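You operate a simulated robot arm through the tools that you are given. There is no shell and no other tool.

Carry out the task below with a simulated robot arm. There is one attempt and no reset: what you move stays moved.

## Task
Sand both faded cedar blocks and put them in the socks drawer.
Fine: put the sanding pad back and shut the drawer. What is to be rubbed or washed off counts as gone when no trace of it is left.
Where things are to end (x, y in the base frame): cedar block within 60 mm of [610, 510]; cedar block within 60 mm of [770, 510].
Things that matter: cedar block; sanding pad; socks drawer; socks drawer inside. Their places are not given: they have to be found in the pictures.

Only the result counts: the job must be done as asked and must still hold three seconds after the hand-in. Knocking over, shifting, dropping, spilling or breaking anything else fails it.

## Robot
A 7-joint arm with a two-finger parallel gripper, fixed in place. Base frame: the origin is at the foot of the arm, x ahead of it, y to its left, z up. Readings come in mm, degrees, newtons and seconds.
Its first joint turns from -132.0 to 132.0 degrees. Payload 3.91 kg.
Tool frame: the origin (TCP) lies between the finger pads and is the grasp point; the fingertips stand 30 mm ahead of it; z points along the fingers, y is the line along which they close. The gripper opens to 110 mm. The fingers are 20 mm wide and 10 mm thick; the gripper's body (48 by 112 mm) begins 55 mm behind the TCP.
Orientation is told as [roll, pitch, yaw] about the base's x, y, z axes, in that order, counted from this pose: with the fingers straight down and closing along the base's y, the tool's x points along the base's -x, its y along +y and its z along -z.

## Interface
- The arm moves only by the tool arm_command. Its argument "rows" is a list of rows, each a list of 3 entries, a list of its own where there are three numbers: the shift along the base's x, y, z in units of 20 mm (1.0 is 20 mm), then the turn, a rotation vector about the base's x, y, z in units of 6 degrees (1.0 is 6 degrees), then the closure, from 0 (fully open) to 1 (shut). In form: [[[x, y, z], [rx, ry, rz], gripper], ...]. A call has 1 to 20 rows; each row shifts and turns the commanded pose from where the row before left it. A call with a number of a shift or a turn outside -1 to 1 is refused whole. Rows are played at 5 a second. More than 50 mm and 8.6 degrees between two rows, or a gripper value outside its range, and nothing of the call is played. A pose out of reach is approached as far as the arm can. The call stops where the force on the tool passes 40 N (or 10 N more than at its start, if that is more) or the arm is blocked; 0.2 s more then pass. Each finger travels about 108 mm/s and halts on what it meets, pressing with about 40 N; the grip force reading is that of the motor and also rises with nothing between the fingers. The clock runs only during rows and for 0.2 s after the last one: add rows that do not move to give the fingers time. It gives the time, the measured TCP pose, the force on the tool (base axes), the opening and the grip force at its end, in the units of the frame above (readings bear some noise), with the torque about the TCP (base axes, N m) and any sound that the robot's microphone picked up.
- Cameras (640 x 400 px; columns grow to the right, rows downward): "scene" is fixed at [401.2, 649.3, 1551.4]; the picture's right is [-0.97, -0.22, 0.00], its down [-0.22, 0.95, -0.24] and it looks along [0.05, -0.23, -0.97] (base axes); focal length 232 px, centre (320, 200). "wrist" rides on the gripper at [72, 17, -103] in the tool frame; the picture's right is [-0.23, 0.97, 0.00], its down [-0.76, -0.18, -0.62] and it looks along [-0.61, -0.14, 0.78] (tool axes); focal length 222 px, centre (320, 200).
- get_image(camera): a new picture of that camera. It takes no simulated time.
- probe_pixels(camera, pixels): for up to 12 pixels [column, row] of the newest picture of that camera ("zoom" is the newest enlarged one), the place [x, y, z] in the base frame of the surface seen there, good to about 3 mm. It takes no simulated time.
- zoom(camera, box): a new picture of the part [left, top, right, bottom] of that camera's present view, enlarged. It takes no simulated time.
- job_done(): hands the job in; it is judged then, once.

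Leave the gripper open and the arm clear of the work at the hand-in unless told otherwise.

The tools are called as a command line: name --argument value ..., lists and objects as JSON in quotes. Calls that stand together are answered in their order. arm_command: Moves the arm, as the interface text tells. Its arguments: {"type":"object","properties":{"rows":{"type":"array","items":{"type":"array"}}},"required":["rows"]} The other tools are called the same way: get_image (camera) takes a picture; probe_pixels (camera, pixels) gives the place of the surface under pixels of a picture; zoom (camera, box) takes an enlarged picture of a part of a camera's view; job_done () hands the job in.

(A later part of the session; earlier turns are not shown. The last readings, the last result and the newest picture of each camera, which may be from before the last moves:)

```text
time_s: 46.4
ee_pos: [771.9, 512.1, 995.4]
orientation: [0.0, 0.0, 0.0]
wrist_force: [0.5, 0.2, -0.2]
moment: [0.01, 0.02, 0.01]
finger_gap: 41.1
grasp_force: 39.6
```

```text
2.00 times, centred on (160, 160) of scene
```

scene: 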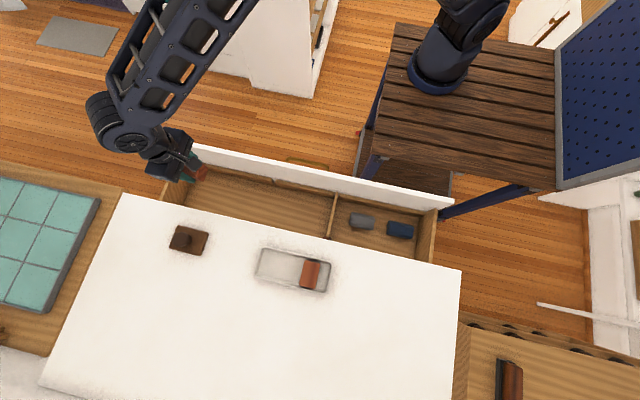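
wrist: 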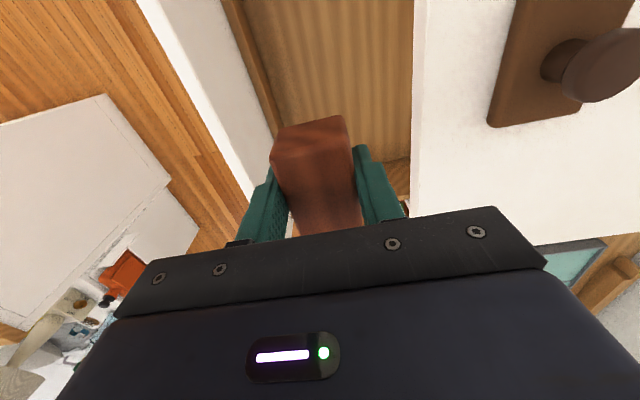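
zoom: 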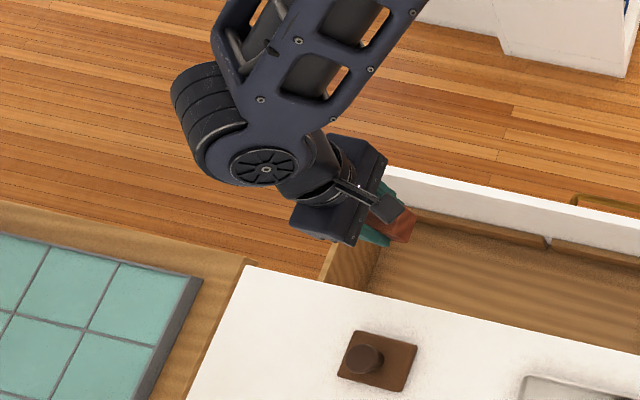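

The wrist joint centre rides about 215 mm above the TCP and the forearm slopes upward toward the base, so both clear the drawer front. Descending to z≈855 and rechecking.

arm_command --rows '[[[0, 0, -1], [0, 0, 0], 0.9], [[0, 0, -1], [0, 0, 0], 0.9], [[0, 0, -1], [0, 0, 0], 0.9], [[0, 0, -1], [0, 0, 0], 0.9], [[0, 0, -1], [0, 0, 0], 0.9], [[0, 0, -1], [0, 0, 0], 0.9], [[0, 0, -1], [0, 0, 0], 0.9], [[0, 0, 0], [0, 0, 0], 0.9]]'

get_image --camera "wrist"

get_image --camera "scene"

```text
time_s: 48.2
ee_pos: [772.2, 512.0, 853.4]
orientation: [0.0, 0.0, 0.0]
wrist_force: [-0.3, 0.5, 0.1]
moment: [-0.02, -0.03, 0.0]
finger_gap: 41.3
grasp_force: 40.3
```

```text
taken
```

wrist: 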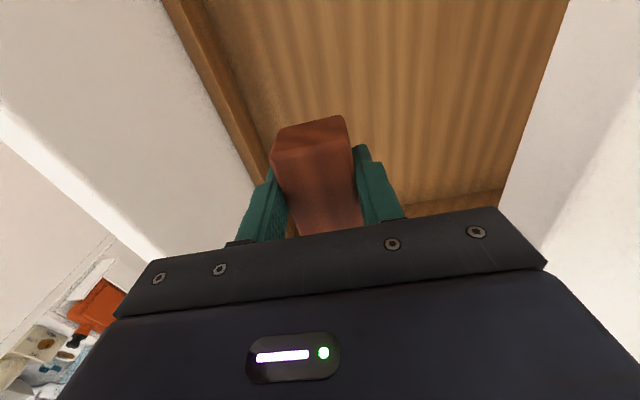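

```text
taken
```

scene: 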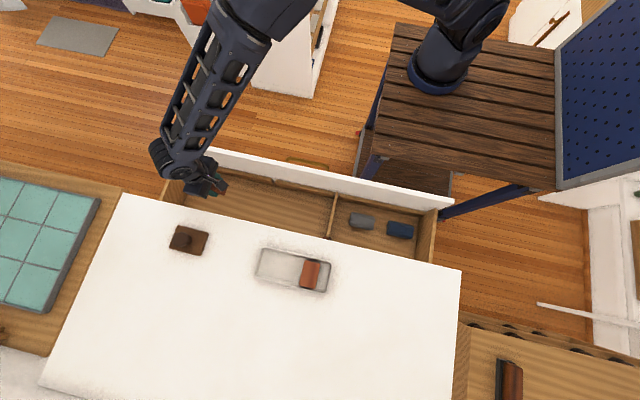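

probe_pixels --camera "scene" --pixels '[[182, 172], [163, 150], [205, 140], [222, 110], [245, 65], [260, 25], [213, 190], [205, 180], [180, 130], [230, 20]]'

zoom --camera "scene" --box '[130, 100, 290, 220]'

```text
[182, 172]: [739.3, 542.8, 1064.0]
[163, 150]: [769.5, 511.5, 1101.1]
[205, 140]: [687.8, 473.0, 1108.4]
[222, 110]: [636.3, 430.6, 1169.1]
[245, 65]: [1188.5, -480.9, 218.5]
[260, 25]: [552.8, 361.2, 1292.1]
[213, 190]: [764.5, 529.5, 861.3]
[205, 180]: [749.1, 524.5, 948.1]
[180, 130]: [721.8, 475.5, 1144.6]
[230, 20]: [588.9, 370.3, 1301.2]
```

```text
3.33 times, centred on (210, 160) of scene
```

zoom: 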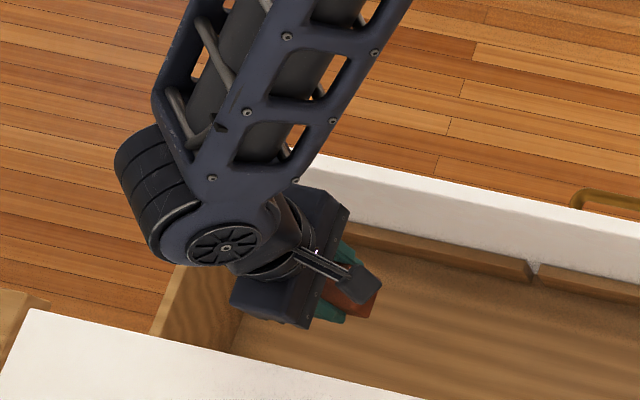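

The forearm rises steeply away from the wrist, so clearance is ample. Descending to z≈724, then feeling for the drawer floor.

arm_command --rows '[[[0, 0, -1], [0, 0, 0], 0.9], [[0, 0, -1], [0, 0, 0], 0.9], [[0, 0, -1], [0, 0, 0], 0.9], [[0, 0, -1], [0, 0, 0], 0.9], [[0, 0, -1], [0, 0, 0], 0.9], [[0, 0, -1], [0, 0, 0], 0.9], [[0, 0, -0.5], [0, 0, 0], 0.9], [[0, 0, 0], [0, 0, 0], 0.9]]'

get_image --camera "wrist"

zoom --camera "scene" --box '[130, 100, 290, 220]'

```text
time_s: 50.0
ee_pos: [771.1, 510.5, 725.8]
orientation: [0.0, 0.1, 0.0]
wrist_force: [0.3, -0.4, -0.3]
moment: [0.0, -0.01, -0.03]
finger_gap: 40.9
grasp_force: 39.8
```

```text
taken
```

wrist: 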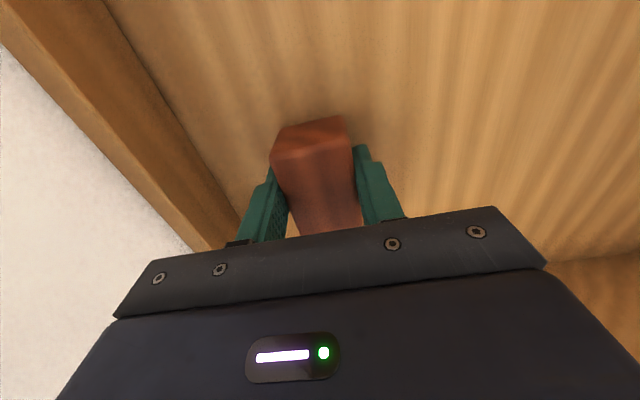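

```text
3.33 times, centred on (210, 160) of scene
```

zoom: 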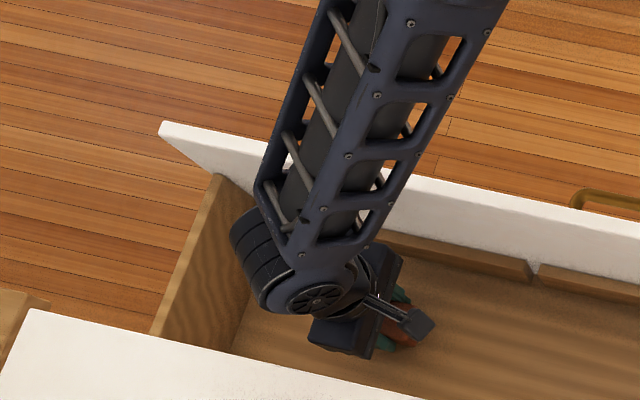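

arm_command --rows '[[[0, 0, -0.15], [0, 0, 0], 0.9], [[0, 0, -0.15], [0, 0, 0], 0.9], [[0, 0, 0], [0, 0, 0], 0.9]]'

arm_command --rows '[[[0, 0, -0.07], [0, 0, 0], 0.9], [[0, 0, 0], [0, 0, 0], 0.9]]'

arm_command --rows '[[[0, 0, -0.05], [0, 0, 0], 0.9], [[0, 0, 0], [0, 0, 0], 0.9]]'

```text
time_s: 50.8
ee_pos: [771.6, 511.1, 718.7]
orientation: [0.0, -0.1, 0.0]
wrist_force: [0.2, -0.3, -0.7]
moment: [0.0, 0.0, -0.01]
finger_gap: 40.9
grasp_force: 39.9
```

```text
time_s: 51.4
ee_pos: [772.4, 511.3, 717.0]
orientation: [0.0, 0.0, 0.1]
wrist_force: [-0.4, -0.3, -0.9]
moment: [0.0, -0.01, -0.03]
finger_gap: 41.1
grasp_force: 40.2
```

```text
time_s: 52.0
ee_pos: [771.1, 511.4, 715.9]
orientation: [-0.1, 0.0, 0.0]
wrist_force: [-0.6, 0.4, -0.5]
moment: [-0.03, 0.01, -0.01]
finger_gap: 41.1
grasp_force: 40.4
```

No contact yet at z≈716, so I'm continuing in 1 mm steps.

arm_command --rows '[[[0, 0, -0.05], [0, 0, 0], 0.9], [[0, 0, 0], [0, 0, 0], 0.9]]'

arm_command --rows '[[[0, 0, -0.05], [0, 0, 0], 0.9], [[0, 0, 0], [0, 0, 0], 0.9]]'

```text
time_s: 52.6
ee_pos: [772.5, 511.3, 716.1]
orientation: [0.1, 0.0, 0.0]
wrist_force: [-0.2, -0.3, 3.7]
moment: [-0.06, 0.03, 0.03]
finger_gap: 40.9
grasp_force: 40.1
```

```text
time_s: 53.2
ee_pos: [771.2, 512.7, 716.8]
orientation: [0.1, -0.1, 0.0]
wrist_force: [-1.7, -0.1, 15.9]
moment: [-0.04, 0.17, -0.02]
finger_gap: 41.0
grasp_force: 39.8
```

Contact with the floor. Easing back 1 mm, opening the fingers to 60 mm and rising straight up out of the drawer.

arm_command --rows '[[[0, 0, 0.06], [0, 0, 0], 0.7], [[0, 0, 0], [0, 0, 0], 0.5], [[0, 0, 0], [0, 0, 0], 0.4], [[0, 0, 0], [0, 0, 0], 0.4], [[0, 0, 0.5], [0, 0, 0], 0.4], [[0, 0, 1], [0, 0, 0], 0.4], [[0, 0, 1], [0, 0, 0], 0.4], [[0, 0, 1], [0, 0, 0], 0.4], [[0, 0, 1], [0, 0, 0], 0.4], [[0, 0, 1], [0, 0, 0], 0.4], [[0, 0, 1], [0, 0, 0], 0.4], [[0, 0, 1], [0, 0, 0], 0.4], [[0, 0, 1], [0, 0, 0], 0.4], [[0, 0, 1], [0, 0, 0], 0.4], [[0, 0, 1], [0, 0, 0], 0.4], [[0, 0, 1], [0, 0, 0], 0.4], [[0, 0, 1], [0, 0, 0], 0.4], [[0, 0, 1], [0, 0, 0], 0.4], [[0, 0, 1], [0, 0, 0], 0.4]]'

get_image --camera "scene"

get_image --camera "wrist"

```text
time_s: 57.2
ee_pos: [772.1, 510.9, 1005.9]
orientation: [-0.1, 0.0, 0.0]
wrist_force: [0.9, 0.7, -1.2]
moment: [0.02, -0.03, 0.01]
finger_gap: 65.8
grasp_force: 0.1
```

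```text
taken
```

scene: 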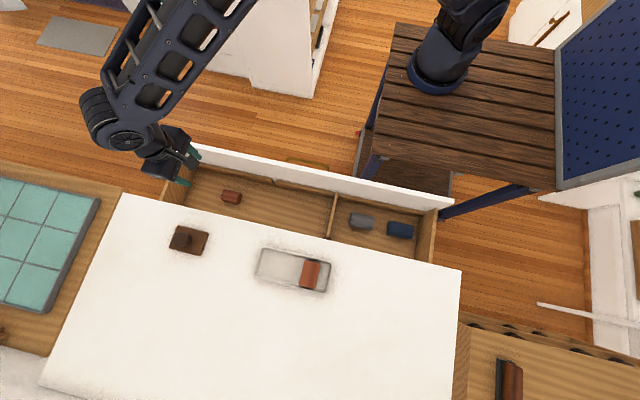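

```text
taken
```

wrist: 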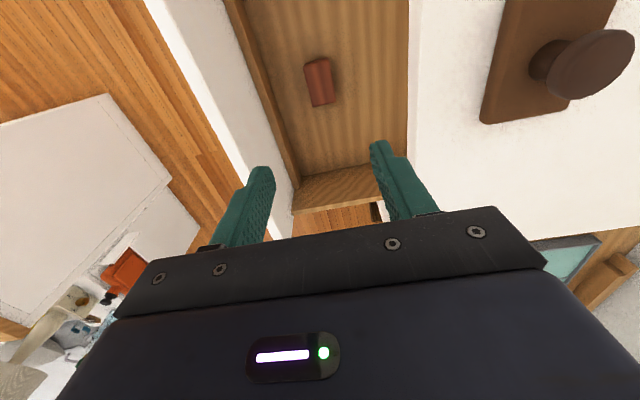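

Block A lies flat in the drawer. Now moving over block B near (416.5,696.5) at z≈1050, yawing to 90°.

arm_command --rows '[[[-0.9875, 0.515, 0.5], [0, 0, 0.833], 0.45], [[-0.9875, 0.515, 0.5], [0, 0, 0.833], 0.5], [[-0.9875, 0.515, 0.5], [0, 0, 0.833], 0.5], [[-0.9875, 0.515, 0.5], [0, 0, 0.833], 0.5], [[-0.9875, 0.515, 0.2], [0, 0, 0.833], 0.5], [[-0.9875, 0.515, 0], [0, 0, 0.833], 0.5], [[-0.9875, 0.515, 0], [0, 0, 0.833], 0.5], [[-0.9875, 0.515, 0], [0, 0, 0.833], 0.5], [[-0.9875, 0.515, 0], [0, 0, 0.833], 0.5], [[-0.9875, 0.515, 0], [0, 0, 0.833], 0.5], [[-0.9875, 0.515, 0], [0, 0, 0.833], 0.5], [[-0.9875, 0.515, 0], [0, 0, 0.833], 0.5], [[-0.9875, 0.515, 0], [0, 0, 0.833], 0.5], [[-0.9875, 0.515, 0], [0, 0, 0.833], 0.5], [[-0.9875, 0.515, 0], [0, 0, 0.833], 0.5], [[-0.9875, 0.515, 0], [0, 0, 0.833], 0.5], [[-0.9875, 0.515, 0], [0, 0, 0.833], 0.5], [[-0.9875, 0.515, 0], [0, 0, 0.833], 0.5], [[0, 0, 0], [0, 0, 0], 0.5]]'

get_image --camera "wrist"

get_image --camera "scene"

```text
time_s: 61.2
ee_pos: [415.1, 698.5, 1049.0]
orientation: [0.0, 0.0, 90.0]
wrist_force: [-1.0, 0.4, -0.5]
moment: [-0.01, 0.01, 0.0]
finger_gap: 55.0
grasp_force: 0.1
```

```text
taken
```

wrist: 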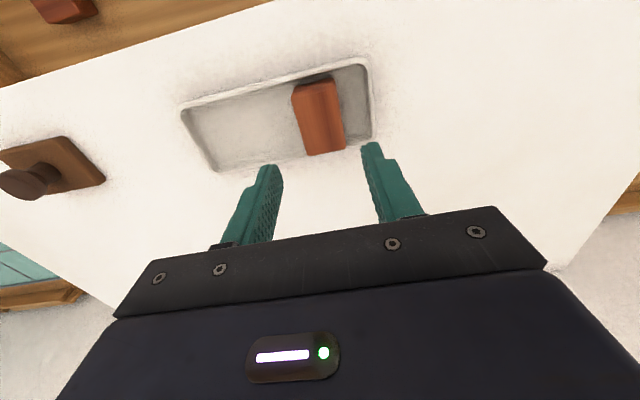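

```text
taken
```

scene: 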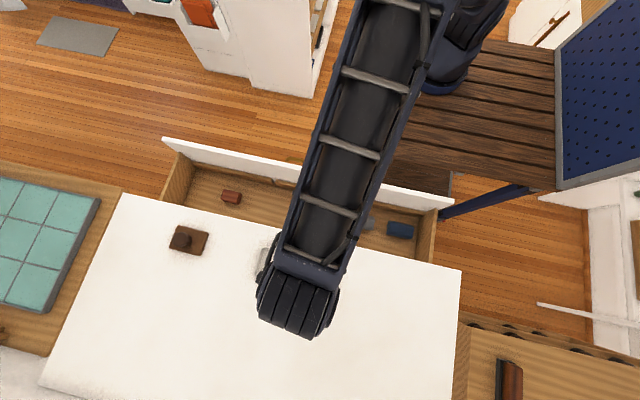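

probe_pixels --camera "wrist" --pixels '[[304, 100], [332, 92], [312, 148], [342, 144], [320, 115], [365, 70], [368, 130], [356, 100], [225, 120]]'

zoom --camera "wrist" --box '[240, 40, 420, 180]'

```text
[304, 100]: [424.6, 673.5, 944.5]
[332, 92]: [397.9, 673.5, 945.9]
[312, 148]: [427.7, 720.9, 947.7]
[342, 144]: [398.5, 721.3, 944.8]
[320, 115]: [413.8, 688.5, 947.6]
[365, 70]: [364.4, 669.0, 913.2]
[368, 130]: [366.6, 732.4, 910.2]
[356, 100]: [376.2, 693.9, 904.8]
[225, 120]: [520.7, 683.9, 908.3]
```

```text
2.86 times, centred on (330, 110) of wrist
```

zoom: 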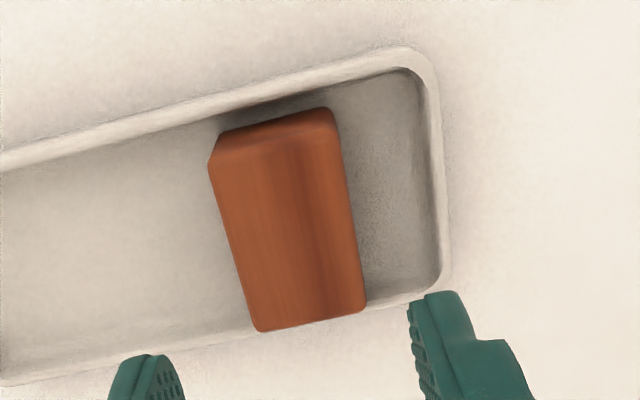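

Block B spans x≈396–435, and the tray floor is still visible at x≈376. I'll shift +1.5 mm in x, giving the left finger room from the tray wall, and descend.

arm_command --rows '[[[0.08, -0.05, -1], [0, 0, 0], 0.5], [[0, 0, -1], [0, 0, 0], 0.5], [[0, 0, -1], [0, 0, 0], 0.5], [[0, 0, -1], [0, 0, 0], 0.5], [[0, 0, -0.8], [0, 0, 0], 0.5], [[0, 0, -0.4], [0, 0, 0], 0.5], [[0, 0, -0.2], [0, 0, 0], 0.5], [[0, 0, 0], [0, 0, 0], 0.5]]'

get_image --camera "wrist"

```text
time_s: 63.0
ee_pos: [415.7, 696.1, 941.2]
orientation: [0.1, -0.1, 90.0]
wrist_force: [1.1, 0.4, 0.7]
moment: [0.01, 0.03, 0.02]
finger_gap: 55.0
grasp_force: 0.0
```

```text
taken
```

wrist: 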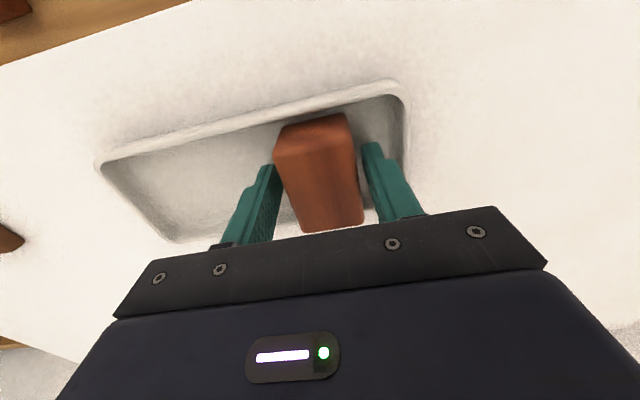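

The fingers straddle block B without touching the tray. Closing, then lifting.

arm_command --rows '[[[0, 0, 0], [0, 0, 0], 0.58], [[0, 0, 0], [0, 0, 0], 0.66], [[0, 0, 0], [0, 0, 0], 0.76], [[0, 0, 0], [0, 0, 0], 0.85], [[0, 0, 0], [0, 0, 0], 0.85]]'

arm_command --rows '[[[0, 0, 0.25], [0, 0, 0], 0.9], [[0, 0, 0.5], [0, 0, 0], 0.9], [[0, 0, 1], [0, 0, 0], 0.9], [[0, 0, 1], [0, 0, 0], 0.9], [[0, 0, 1], [0, 0, 0], 0.9], [[0, 0, 1], [0, 0, 0], 0.9]]'

get_image --camera "wrist"

```text
time_s: 64.2
ee_pos: [416.9, 695.1, 943.0]
orientation: [-0.1, 0.0, 90.1]
wrist_force: [0.0, 0.3, -0.5]
moment: [0.01, -0.04, 0.01]
finger_gap: 40.9
grasp_force: 40.2
```

```text
time_s: 65.6
ee_pos: [416.9, 694.8, 1037.6]
orientation: [0.1, 0.0, 90.0]
wrist_force: [0.4, 0.7, 0.0]
moment: [-0.02, -0.01, 0.0]
finger_gap: 40.9
grasp_force: 39.5
```

```text
taken
```

wrist: 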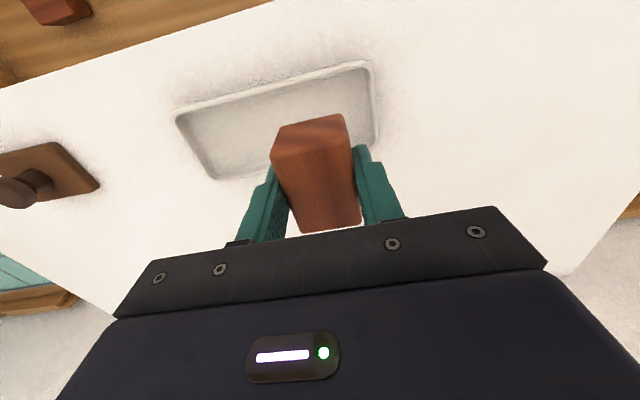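

Block B is held. Carrying it over the near target (610,511), turning yaw back to 0°.

arm_command --rows '[[[0.645, -0.613, 0], [0, 0, -1], 0.9], [[0.645, -0.613, 0], [0, 0, -1], 0.9], [[0.645, -0.613, 0], [0, 0, -1], 0.9], [[0.645, -0.613, 0], [0, 0, -1], 0.9], [[0.645, -0.613, 0], [0, 0, -1], 0.9], [[0.645, -0.613, 0], [0, 0, -1], 0.9], [[0.645, -0.613, 0], [0, 0, -1], 0.9], [[0.645, -0.613, 0], [0, 0, -1], 0.9], [[0.645, -0.613, 0], [0, 0, -1], 0.9], [[0.645, -0.613, 0], [0, 0, -1], 0.9], [[0.645, -0.613, 0], [0, 0, -1], 0.9], [[0.645, -0.613, 0], [0, 0, -1], 0.9], [[0.645, -0.613, 0], [0, 0, -1], 0.9], [[0.645, -0.613, 0], [0, 0, -1], 0.9], [[0.645, -0.613, 0], [0, 0, -1], 0.9], [[0, 0, 0], [0, 0, 0], 0.9]]'

get_image --camera "wrist"

get_image --camera "scene"

```text
time_s: 69.0
ee_pos: [611.1, 512.0, 1037.6]
orientation: [0.0, -0.1, -0.1]
wrist_force: [-0.5, -0.5, -0.2]
moment: [0.03, 0.04, -0.02]
finger_gap: 41.0
grasp_force: 39.7
```

```text
taken
```

wrist: 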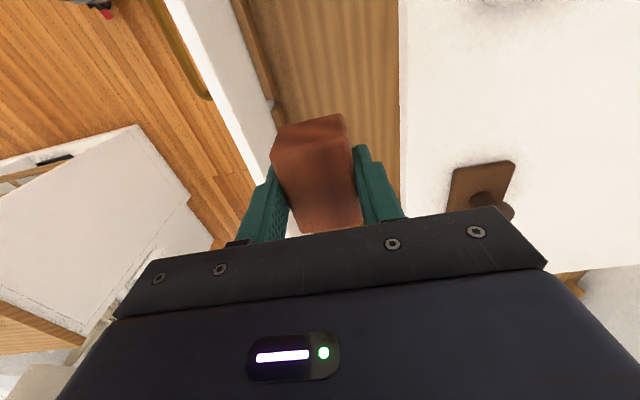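

```text
taken
```

scene: 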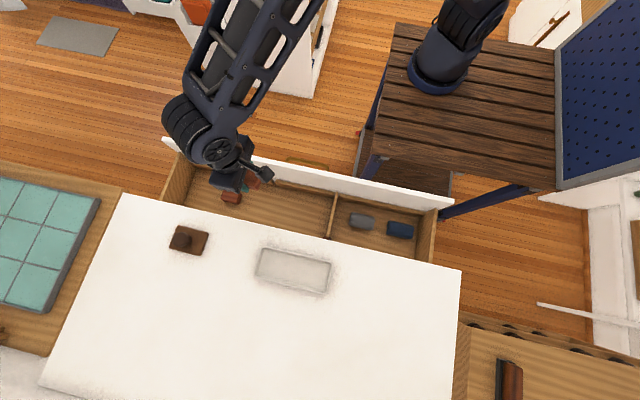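

It is in position above the drawer. Descending to about z 858 first, then checking clearance.

arm_command --rows '[[[0, 0, -1], [0, 0, 0], 0.9], [[0, 0, -1], [0, 0, 0], 0.9], [[0, 0, -1], [0, 0, 0], 0.9], [[0, 0, -1], [0, 0, 0], 0.9], [[0, 0, -1], [0, 0, 0], 0.9], [[0, 0, -1], [0, 0, 0], 0.9], [[0, 0, -1], [0, 0, 0], 0.9], [[0, 0, -1], [0, 0, 0], 0.9], [[0, 0, -1], [0, 0, 0], 0.9], [[0, 0, 0], [0, 0, 0], 0.9]]'

zoom --camera "scene" --box '[150, 60, 390, 240]'

get_image --camera "wrist"

```text
time_s: 71.2
ee_pos: [608.1, 511.5, 857.9]
orientation: [0.0, 0.0, 0.0]
wrist_force: [-0.4, 1.3, 0.0]
moment: [-0.02, 0.02, -0.01]
finger_gap: 40.8
grasp_force: 40.1
```

```text
2.22 times, centred on (270, 150) of scene
```

zoom: 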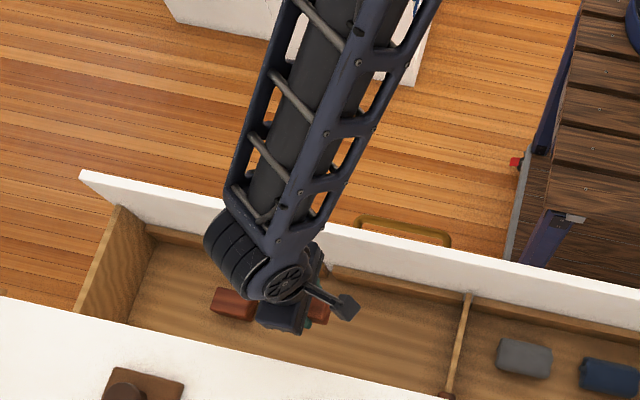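

```text
taken
```

wrist: 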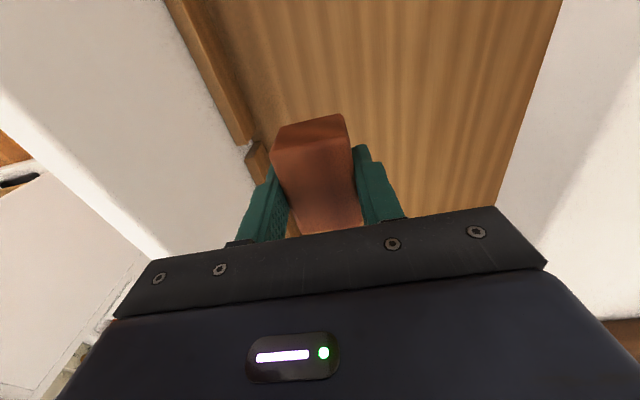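

Clearance is good. Descending to about z 724, then feeling for the floor, expected near 717.

arm_command --rows '[[[0, 0, -1], [0, 0, 0], 0.9], [[0, 0, -1], [0, 0, 0], 0.9], [[0, 0, -1], [0, 0, 0], 0.9], [[0, 0, -1], [0, 0, 0], 0.9], [[0, 0, -1], [0, 0, 0], 0.9], [[0, 0, -1], [0, 0, 0], 0.9], [[0, 0, -0.6], [0, 0, 0], 0.9], [[0, 0, 0], [0, 0, 0], 0.9]]'

arm_command --rows '[[[0, 0, -0.15], [0, 0, 0], 0.9], [[0, 0, -0.08], [0, 0, 0], 0.9], [[0, 0, 0], [0, 0, 0], 0.9]]'

arm_command --rows '[[[0, 0, -0.05], [0, 0, 0], 0.9], [[0, 0, 0], [0, 0, 0], 0.9]]'

```text
time_s: 73.0
ee_pos: [609.7, 511.6, 724.2]
orientation: [0.0, 0.0, -0.1]
wrist_force: [-0.8, -0.3, 0.1]
moment: [0.03, -0.01, 0.01]
finger_gap: 41.0
grasp_force: 40.0
```

```text
time_s: 73.8
ee_pos: [609.9, 510.3, 720.4]
orientation: [0.0, 0.0, 0.0]
wrist_force: [0.5, -0.8, -0.3]
moment: [0.0, 0.01, 0.01]
finger_gap: 40.9
grasp_force: 40.1
```

```text
time_s: 74.4
ee_pos: [609.3, 510.4, 719.4]
orientation: [0.0, 0.0, -0.1]
wrist_force: [0.7, 0.2, -1.1]
moment: [-0.01, 0.01, 0.01]
finger_gap: 40.9
grasp_force: 39.8
```

arm_command --rows '[[[0, 0, -0.05], [0, 0, 0], 0.9], [[0, 0, 0], [0, 0, 0], 0.9]]'

arm_command --rows '[[[0, 0, -0.04], [0, 0, 0], 0.9], [[0, 0, 0], [0, 0, 0], 0.9]]'

```text
time_s: 75.0
ee_pos: [610.6, 511.1, 719.0]
orientation: [-0.1, 0.0, 0.0]
wrist_force: [-0.2, -0.1, 0.0]
moment: [-0.01, -0.02, -0.01]
finger_gap: 41.1
grasp_force: 40.4
```

```text
time_s: 75.6
ee_pos: [610.6, 511.1, 719.1]
orientation: [0.0, 0.0, 0.0]
wrist_force: [-0.3, -0.1, 10.0]
moment: [-0.05, 0.03, 0.03]
finger_gap: 40.8
grasp_force: 40.7
```

Floor contact is 10 N. Releasing and rising out of the drawer.

arm_command --rows '[[[0, 0, 0.04], [0, 0, 0], 0.7], [[0, 0, 0], [0, 0, 0], 0.5], [[0, 0, 0], [0, 0, 0], 0.4], [[0, 0, 0], [0, 0, 0], 0.4], [[0, 0, 0.5], [0, 0, 0], 0.4], [[0, 0, 1], [0, 0, 0], 0.4], [[0, 0, 1], [0, 0, 0], 0.4], [[0, 0, 1], [0, 0, 0], 0.4], [[0, 0, 1], [0, 0, 0], 0.4], [[0, 0, 1], [0, 0, 0], 0.4], [[0, 0, 1], [0, 0, 0], 0.4], [[0, 0, 1], [0, 0, 0], 0.4], [[0, 0, 1], [0, 0, 0], 0.4], [[0, 0, 1], [0, 0, 0], 0.4], [[0, 0, 1], [0, 0, 0], 0.4], [[0, 0, 1], [0, 0, 0], 0.4], [[0, 0, 1], [0, 0, 0], 0.4], [[0, 0, 1], [0, 0, 0], 0.4], [[0, 0, 1], [0, 0, 0], 0.4]]'

get_image --camera "wrist"

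get_image --camera "scene"

```text
time_s: 79.6
ee_pos: [610.8, 510.5, 1007.9]
orientation: [0.0, 0.0, 0.0]
wrist_force: [0.4, 0.4, 0.5]
moment: [-0.03, 0.03, 0.0]
finger_gap: 66.0
grasp_force: 0.1
```

```text
taken
```

wrist: 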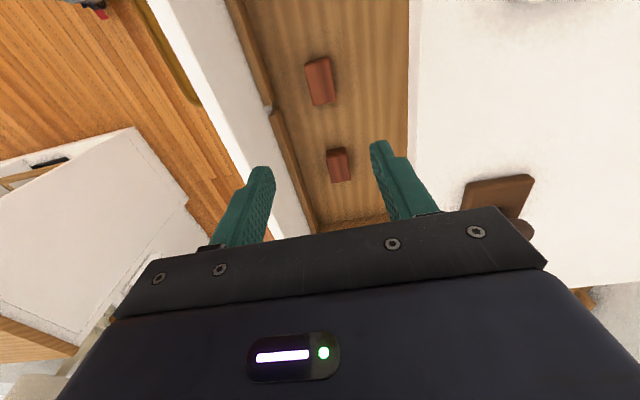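

```text
taken
```

scene: 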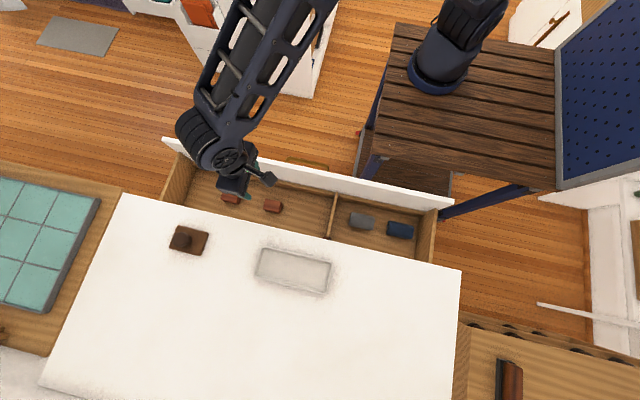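

Both blocks are placed. Before shutting the drawer I'll inspect the dark piece at the divider's back end near (326,237), the handle, and the gap in the front ledge at (275,181).

zoom --camera "scene" --box '[300, 180, 380, 250]'

probe_pixels --camera "zoom" --pixels '[[210, 445], [200, 452], [225, 450], [240, 400], [250, 350], [270, 200], [215, 460], [190, 400], [270, 455], [280, 120]]'

zoom --camera "scene" --box '[260, 140, 350, 200]'

zoom --camera "scene" --box '[240, 160, 310, 200]'

```text
5.71 times, centred on (340, 215) of scene
```

zoom: 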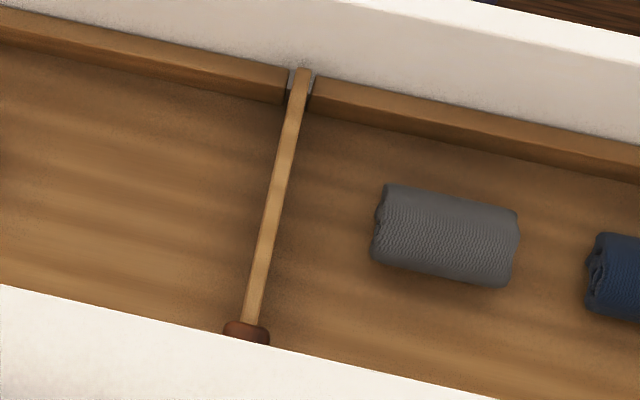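

```text
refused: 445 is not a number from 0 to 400
```

```text
6.67 times, centred on (305, 170) of scene
```

zoom: 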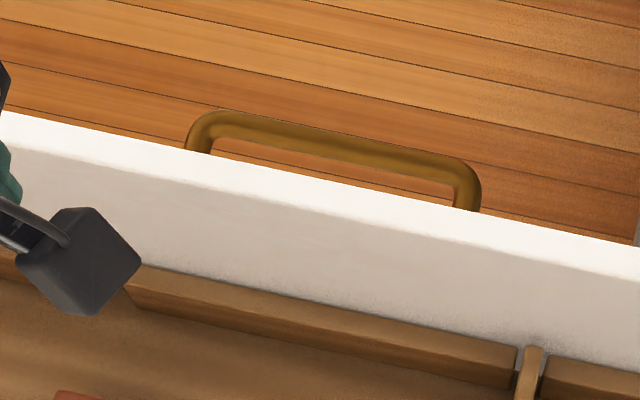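

```text
9.14 times, centred on (275, 180) of scene
```

zoom: 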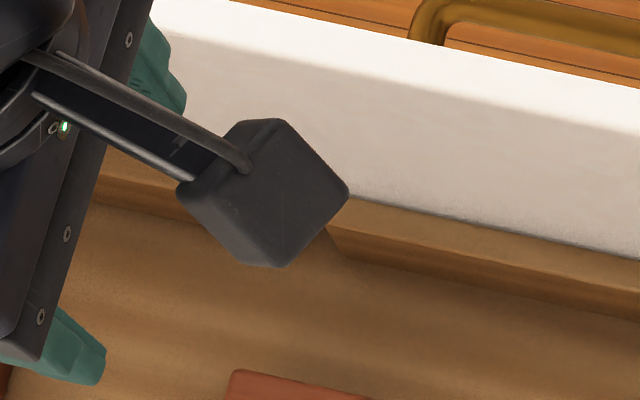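

The divider seems to have a dark cap at its back end. To see it and the dresser front properly, I'll move the hand to in front of the drawer, around (430,330,1008), with yaw 90° so the wrist camera looks at the dresser.

arm_command --rows '[[[-0.6, -0.6, 0], [0, 0, 1], 0.6], [[-0.6, -0.6, 0], [0, 0, 1], 0.8], [[-0.6, -0.6, 0], [0, 0, 1], 1], [[-0.6, -0.6, 0], [0, 0, 1], 1], [[-0.6, -0.6, 0], [0, 0, 1], 1], [[-0.6, -0.6, 0], [0, 0, 1], 1], [[-0.6, -0.6, 0], [0, 0, 1], 1], [[-0.6, -0.6, 0], [0, 0, 1], 1], [[-0.6, -0.6, 0], [0, 0, 1], 1], [[-0.6, -0.6, 0], [0, 0, 1], 1], [[-0.6, -0.6, 0], [0, 0, 1], 1], [[-0.6, -0.6, 0], [0, 0, 1], 1], [[-0.6, -0.6, 0], [0, 0, 1], 1], [[-0.6, -0.6, 0], [0, 0, 1], 1], [[-0.6, -0.6, 0], [0, 0, 1], 1], [[0, 0, 0], [0, 0, 0], 1]]'

get_image --camera "wrist"

get_image --camera "scene"

```text
time_s: 83.0
ee_pos: [429.9, 331.9, 1007.6]
orientation: [0.0, 0.0, 90.0]
wrist_force: [-0.3, 0.1, -0.1]
moment: [0.02, -0.01, 0.03]
finger_gap: 0.0
grasp_force: 37.7
```

```text
taken
```

wrist: 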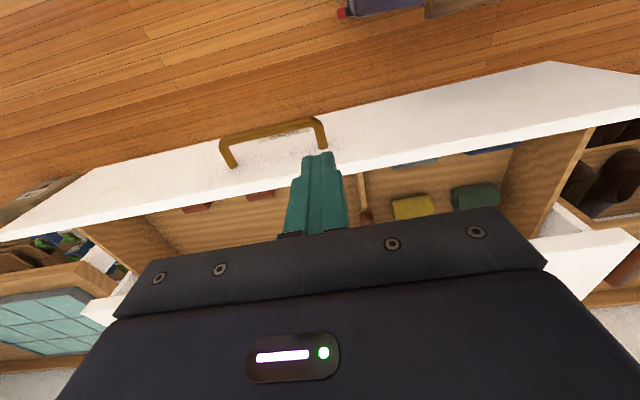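

```text
taken
```

scene: 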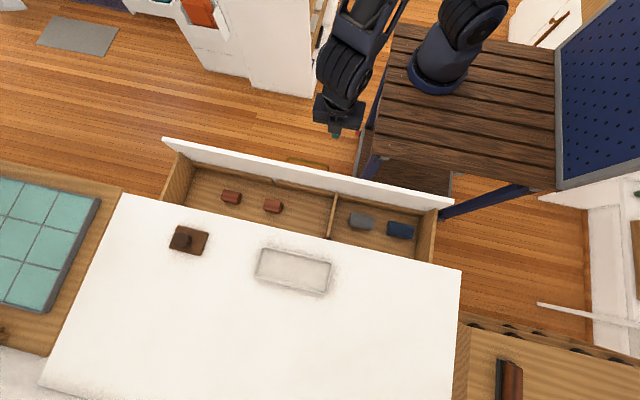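

A good view: I see the handle, the blocks, and the dark piece at the divider end around (366,215) in the wrist picture. Zooming in and probing the panel and handle.

zoom --camera "wrist" --box '[330, 140, 530, 240]'

probe_pixels --camera "wrist" --pixels '[[366, 215], [362, 180], [365, 208], [230, 165], [222, 145], [325, 135], [270, 150], [270, 130], [540, 80], [110, 190], [270, 178], [505, 170]]'

zoom --camera "scene" --box '[150, 130, 350, 250]'

probe_pixels --camera "scene" --pixels '[[231, 197], [272, 206], [308, 161], [289, 161], [327, 169], [300, 168], [300, 172], [326, 237], [330, 240], [328, 235]]'

```text
3.20 times, centred on (430, 190) of wrist
```

zoom: 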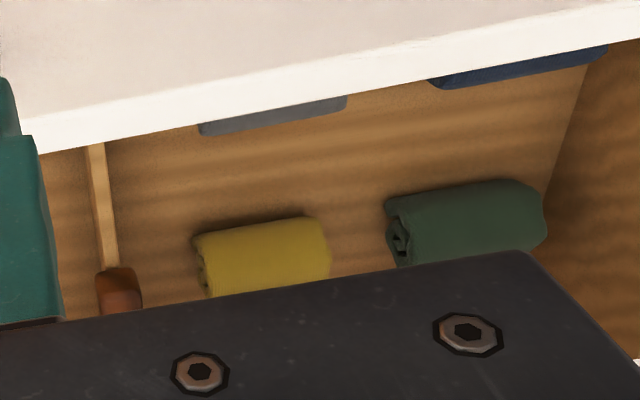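

```text
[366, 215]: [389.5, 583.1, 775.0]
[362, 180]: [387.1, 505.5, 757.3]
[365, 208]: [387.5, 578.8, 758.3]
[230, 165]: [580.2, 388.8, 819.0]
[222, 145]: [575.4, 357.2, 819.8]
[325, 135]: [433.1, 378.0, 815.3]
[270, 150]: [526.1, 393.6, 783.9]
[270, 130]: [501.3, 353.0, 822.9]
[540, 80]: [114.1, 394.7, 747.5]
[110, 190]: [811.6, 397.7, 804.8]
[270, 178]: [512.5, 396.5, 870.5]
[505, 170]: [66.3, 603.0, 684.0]
```

```text
3.20 times, centred on (250, 190) of scene
```

zoom: 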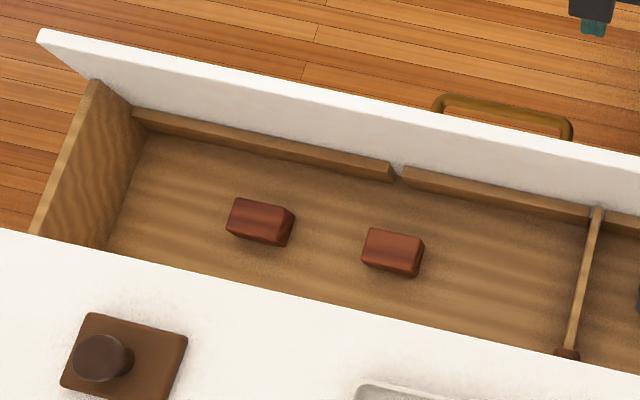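

```text
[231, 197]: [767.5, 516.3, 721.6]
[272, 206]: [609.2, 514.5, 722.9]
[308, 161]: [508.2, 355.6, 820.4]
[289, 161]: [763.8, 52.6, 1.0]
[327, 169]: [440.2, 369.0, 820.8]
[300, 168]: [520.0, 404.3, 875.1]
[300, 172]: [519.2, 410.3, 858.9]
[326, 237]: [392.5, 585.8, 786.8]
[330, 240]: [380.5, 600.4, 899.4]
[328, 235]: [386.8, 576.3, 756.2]
```

The dark piece is a small block at the divider's end, with its top at z≈787, and it partly disappears under the table edge. Before pushing I want to be sure nothing jams or falls. I'll tilt the hand 40° and look in over the drawer front, under the table edge.

arm_command --rows '[[[0, 0, 0], [1, 0, 0], 1], [[0, 0, 0], [1, 0, 0], 1], [[0, 0, 0], [1, 0, 0], 1], [[0, 0, 0], [1, 0, 0], 1], [[0, 0, 0], [1, 0, 0], 1], [[0, 0, 0], [1, 0, 0], 1], [[0, 0, 0], [0.67, 0, 0], 1], [[-0.15, 0.8, -0.8], [0, 0, 0], 1], [[-0.15, 0.8, -0.8], [0, 0, 0], 1], [[-0.15, 0.8, -0.8], [0, 0, 0], 1], [[-0.15, 0.8, -0.8], [0, 0, 0], 1], [[-0.15, 0.8, -0.8], [0, 0, 0], 1], [[-0.15, 0.8, -0.8], [0, 0, 0], 1], [[-0.1, 0.8, -0.8], [0, 0, 0], 1], [[0, 0, 0], [0, 0, 0], 1]]'

get_image --camera "wrist"

get_image --camera "scene"

```text
time_s: 86.2
ee_pos: [410.4, 442.6, 897.0]
orientation: [-0.1, -40.0, 89.9]
wrist_force: [0.3, 0.1, 0.1]
moment: [0.03, 0.03, 0.02]
finger_gap: 0.0
grasp_force: 37.2
```

```text
taken
```

wrist: 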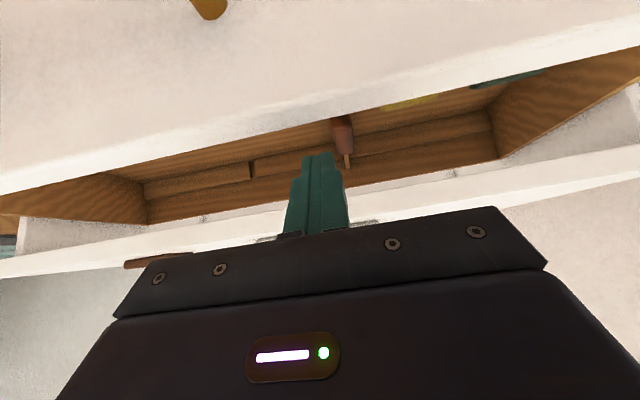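

```text
taken
```

scene: 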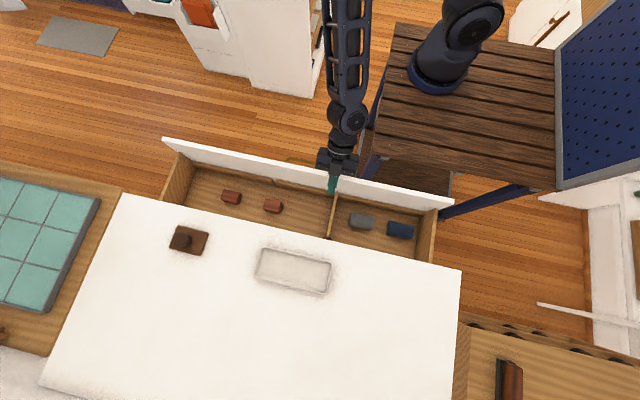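

zoom --camera "wrist" --box '[230, 80, 470, 220]'

probe_pixels --camera "zoom" --pixels '[[300, 110], [305, 160], [305, 190], [310, 215], [290, 130], [325, 150], [480, 170], [420, 175], [550, 240], [500, 100], [310, 228], [600, 200]]'

zoom --camera "wrist" --box '[310, 100, 370, 180]'

probe_pixels --camera "wrist" --pixels '[[520, 145], [560, 140], [560, 170], [420, 195], [200, 225], [200, 240], [450, 165], [70, 225], [205, 218]]'

```text
2.67 times, centred on (350, 150) of wrist
```

zoom: 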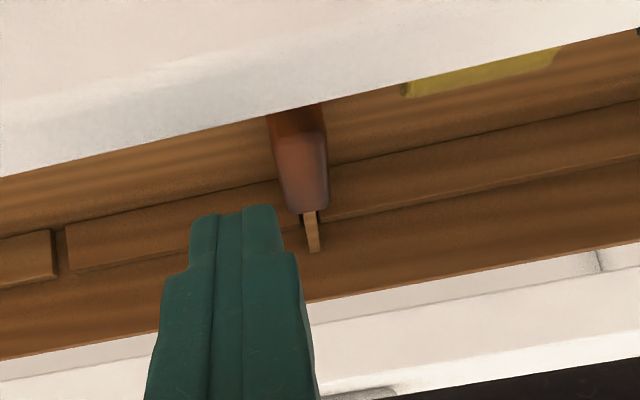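

```text
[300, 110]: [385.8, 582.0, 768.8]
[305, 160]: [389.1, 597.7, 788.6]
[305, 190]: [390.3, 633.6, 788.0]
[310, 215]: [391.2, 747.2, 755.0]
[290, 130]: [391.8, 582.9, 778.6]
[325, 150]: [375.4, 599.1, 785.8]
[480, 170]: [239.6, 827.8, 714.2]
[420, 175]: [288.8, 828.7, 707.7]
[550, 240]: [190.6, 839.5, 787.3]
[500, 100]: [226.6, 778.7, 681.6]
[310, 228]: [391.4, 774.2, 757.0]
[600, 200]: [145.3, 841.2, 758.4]
```

```text
5.00 times, centred on (340, 140) of wrist
```

zoom: 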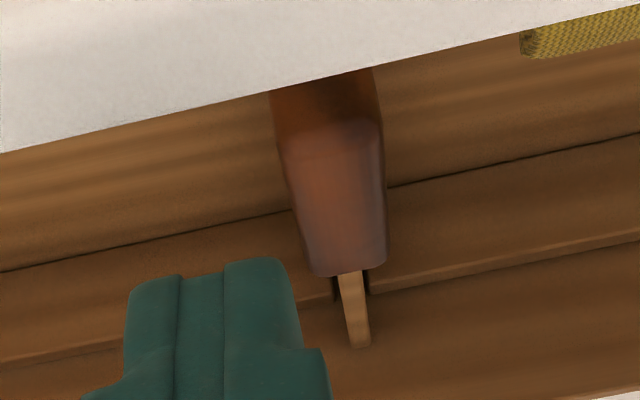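

```text
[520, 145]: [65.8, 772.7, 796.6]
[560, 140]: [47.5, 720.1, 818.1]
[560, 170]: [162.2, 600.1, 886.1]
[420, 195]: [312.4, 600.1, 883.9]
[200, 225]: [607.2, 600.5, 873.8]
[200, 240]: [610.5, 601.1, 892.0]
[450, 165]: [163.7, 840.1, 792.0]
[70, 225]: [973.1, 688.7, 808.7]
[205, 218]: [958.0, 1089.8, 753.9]
```

The dark piece is a short bar on the divider spanning z 757–788. The table slab's underside is at about 872, so it will pass with plenty of room. The panel's outer face is at y≈396, the slab front is at y≈600, and the handle sits at x 433–580, z≈820. I'll push with the closed, 40°-tilted fingertips at the panel centre x≈508, just above the handle. First I'll back off over the panel to the front side.

arm_command --rows '[[[0, 0, 1], [0, 0, 0], 1], [[0, 0, 1], [0, 0, 0], 1], [[0.82, -0.94, 0], [0, 0, 0], 1], [[0.82, -0.94, 0], [0, 0, 0], 1], [[0.82, -0.94, 0], [0, 0, 0], 1], [[0.82, -0.94, 0], [0, 0, 0], 1], [[0.82, -0.94, 0], [0, 0, 0], 1], [[0.82, -0.94, 0], [0, 0, 0], 1], [[0, 0, -0.9], [0, 0, 0], 1], [[0, 0, -0.9], [0, 0, 0], 1], [[0, 0, -0.8], [0, 0, 0], 1], [[0, 0, 0], [0, 0, 0], 1]]'

get_image --camera "wrist"

get_image --camera "scene"

```text
time_s: 88.8
ee_pos: [508.7, 329.0, 883.1]
orientation: [0.1, -40.0, 90.0]
wrist_force: [0.5, -0.3, -0.2]
moment: [-0.02, 0.01, -0.02]
finger_gap: 0.0
grasp_force: 37.4
```

```text
taken
```

wrist: 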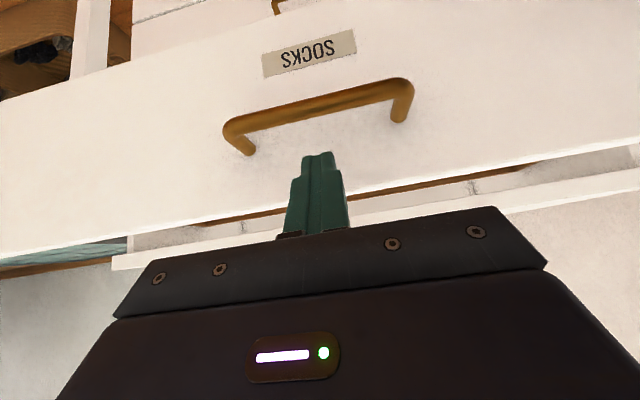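

```text
taken
```

scene: 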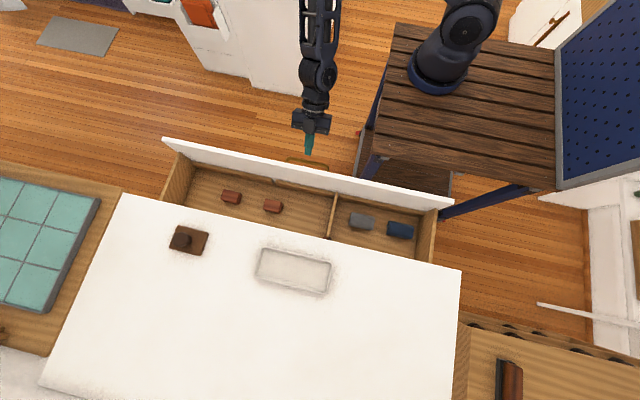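

The "SOCKS" label confirms this is the drawer, and the fingertips are above its handle. I'll lower 12 mm and advance slowly to touch the panel, with TCP y≈369 expected.

probe_pixels --camera "wrist" --pixels '[[120, 260], [90, 40], [160, 240], [300, 190], [250, 200], [330, 100], [470, 190], [560, 165], [60, 50], [200, 20]]'

arm_command --rows '[[[0, 0.5, -0.3], [0, 0, 0], 1], [[0, 0.5, -0.3], [0, 0, 0], 1], [[0, 0.4, 0], [0, 0, 0], 1], [[0, 0.2, 0], [0, 0, 0], 1], [[0, 0.1, 0], [0, 0, 0], 1]]'

```text
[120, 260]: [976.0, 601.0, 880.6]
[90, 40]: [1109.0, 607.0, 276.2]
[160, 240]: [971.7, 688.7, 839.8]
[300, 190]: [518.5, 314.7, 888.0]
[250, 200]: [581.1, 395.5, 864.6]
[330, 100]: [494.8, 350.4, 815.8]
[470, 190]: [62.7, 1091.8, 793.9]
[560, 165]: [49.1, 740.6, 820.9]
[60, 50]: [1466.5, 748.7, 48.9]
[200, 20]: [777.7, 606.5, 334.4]
```

```text
time_s: 90.0
ee_pos: [508.1, 363.6, 871.0]
orientation: [0.0, -40.0, 90.0]
wrist_force: [0.3, 0.1, -0.5]
moment: [0.03, 0.01, 0.02]
finger_gap: 0.1
grasp_force: 37.2
```

The lower drawer fronts sit at y≈606, so the shut panel should end at about y 606, just under the slab lip at y 600. My tilted tip can follow it in. Making contact and starting to push slowly.

arm_command --rows '[[[0, 0.15, 0], [0, 0, 0], 1], [[0, 0.15, 0], [0, 0, 0], 1], [[0, 0.15, 0], [0, 0, 0], 1], [[0, 0.15, 0], [0, 0, 0], 1], [[0, 0.2, 0], [0, 0, 0], 1], [[0, 0.2, 0], [0, 0, 0], 1]]'

get_image --camera "scene"

get_image --camera "wrist"

```text
time_s: 91.4
ee_pos: [508.9, 384.9, 871.3]
orientation: [0.1, -40.0, 90.0]
wrist_force: [0.6, -0.1, 0.0]
moment: [0.02, -0.02, -0.03]
finger_gap: 0.0
grasp_force: 37.4
```

```text
taken
```

scene: 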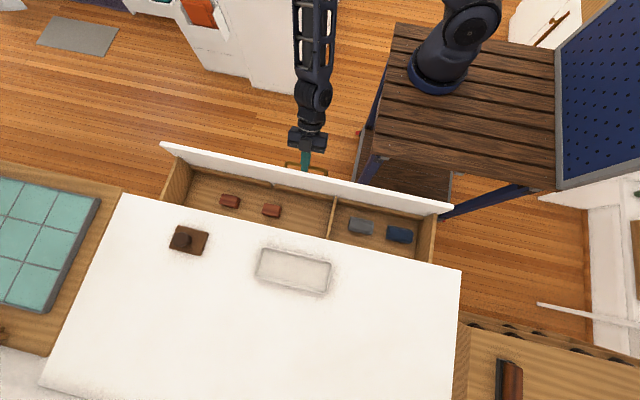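

```text
taken
```

wrist: 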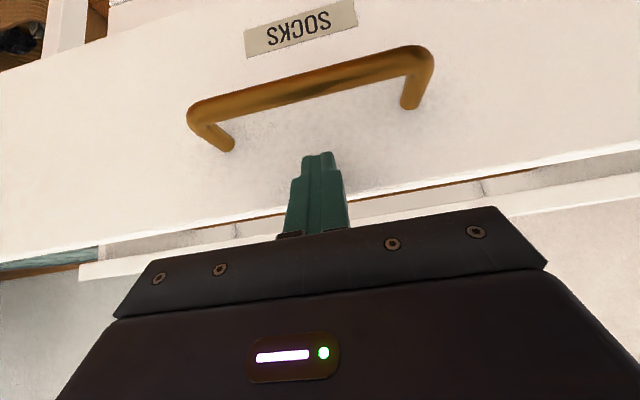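

The drawer slides almost without resistance and everything inside is still in place. Continuing steadily at about 30 mm/s with soft ramps.

arm_command --rows '[[[0, 0.1, 0], [0, 0, 0], 1], [[0, 0.2, 0], [0, 0, 0], 1], [[0, 0.3, 0], [0, 0, 0], 1], [[0, 0.3, 0], [0, 0, 0], 1], [[0, 0.3, 0], [0, 0, 0], 1], [[0, 0.3, 0], [0, 0, 0], 1], [[0, 0.3, 0], [0, 0, 0], 1], [[0, 0.3, 0], [0, 0, 0], 1], [[0, 0.3, 0], [0, 0, 0], 1], [[0, 0.3, 0], [0, 0, 0], 1], [[0, 0.3, 0], [0, 0, 0], 1], [[0, 0.3, 0], [0, 0, 0], 1], [[0, 0.3, 0], [0, 0, 0], 1], [[0, 0.3, 0], [0, 0, 0], 1], [[0, 0.3, 0], [0, 0, 0], 1], [[0, 0.3, 0], [0, 0, 0], 1], [[0, 0.3, 0], [0, 0, 0], 1], [[0, 0.2, 0], [0, 0, 0], 1], [[0, 0.1, 0], [0, 0, 0], 1]]'

get_image --camera "scene"

get_image --camera "wrist"

```text
time_s: 95.4
ee_pos: [507.4, 487.5, 870.5]
orientation: [-0.1, -40.1, 90.0]
wrist_force: [0.3, -1.1, 0.1]
moment: [0.02, -0.02, -0.07]
finger_gap: 0.3
grasp_force: 38.0
```

```text
taken
```

scene: 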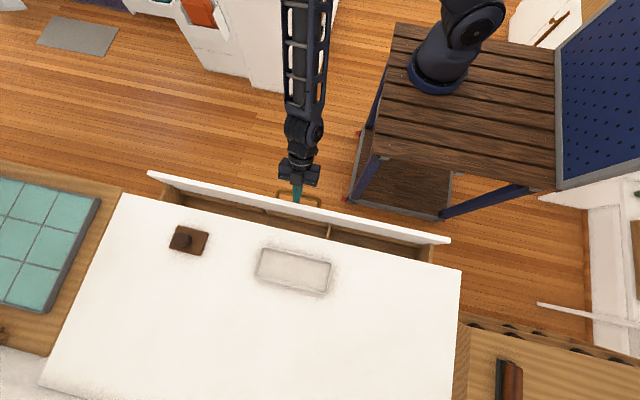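

```text
taken
```

wrist: 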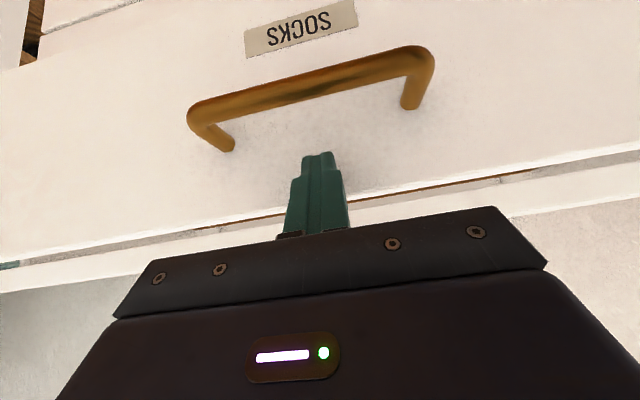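

About 90 mm remain. Going on for about 72 mm, then slower.

arm_command --rows '[[[0, 0.1, 0], [0, 0, 0], 1], [[0, 0.2, 0], [0, 0, 0], 1], [[0, 0.3, 0], [0, 0, 0], 1], [[0, 0.3, 0], [0, 0, 0], 1], [[0, 0.3, 0], [0, 0, 0], 1], [[0, 0.3, 0], [0, 0, 0], 1], [[0, 0.3, 0], [0, 0, 0], 1], [[0, 0.3, 0], [0, 0, 0], 1], [[0, 0.3, 0], [0, 0, 0], 1], [[0, 0.3, 0], [0, 0, 0], 1], [[0, 0.3, 0], [0, 0, 0], 1], [[0, 0.3, 0], [0, 0, 0], 1], [[0, 0.2, 0], [0, 0, 0], 1], [[0, 0.1, 0], [0, 0, 0], 1]]'

get_image --camera "scene"

get_image --camera "wrist"

```text
time_s: 98.4
ee_pos: [509.7, 558.7, 871.6]
orientation: [0.0, -40.0, 90.0]
wrist_force: [-0.6, -0.2, 0.0]
moment: [0.01, -0.01, -0.02]
finger_gap: 0.0
grasp_force: 37.5
```

```text
taken
```

scene: 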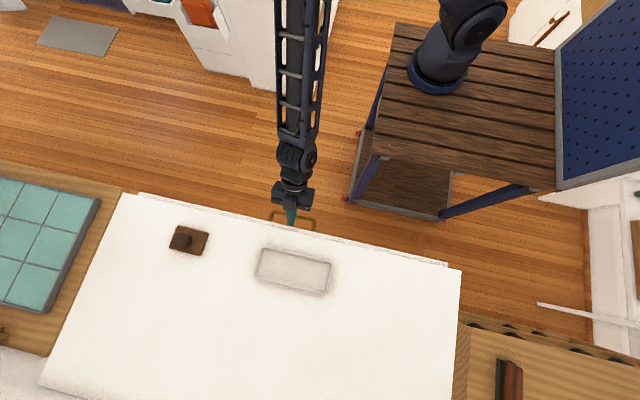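

```text
taken
```

wrist: 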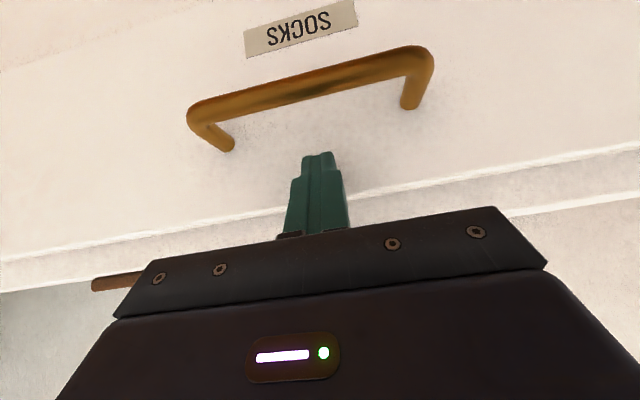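

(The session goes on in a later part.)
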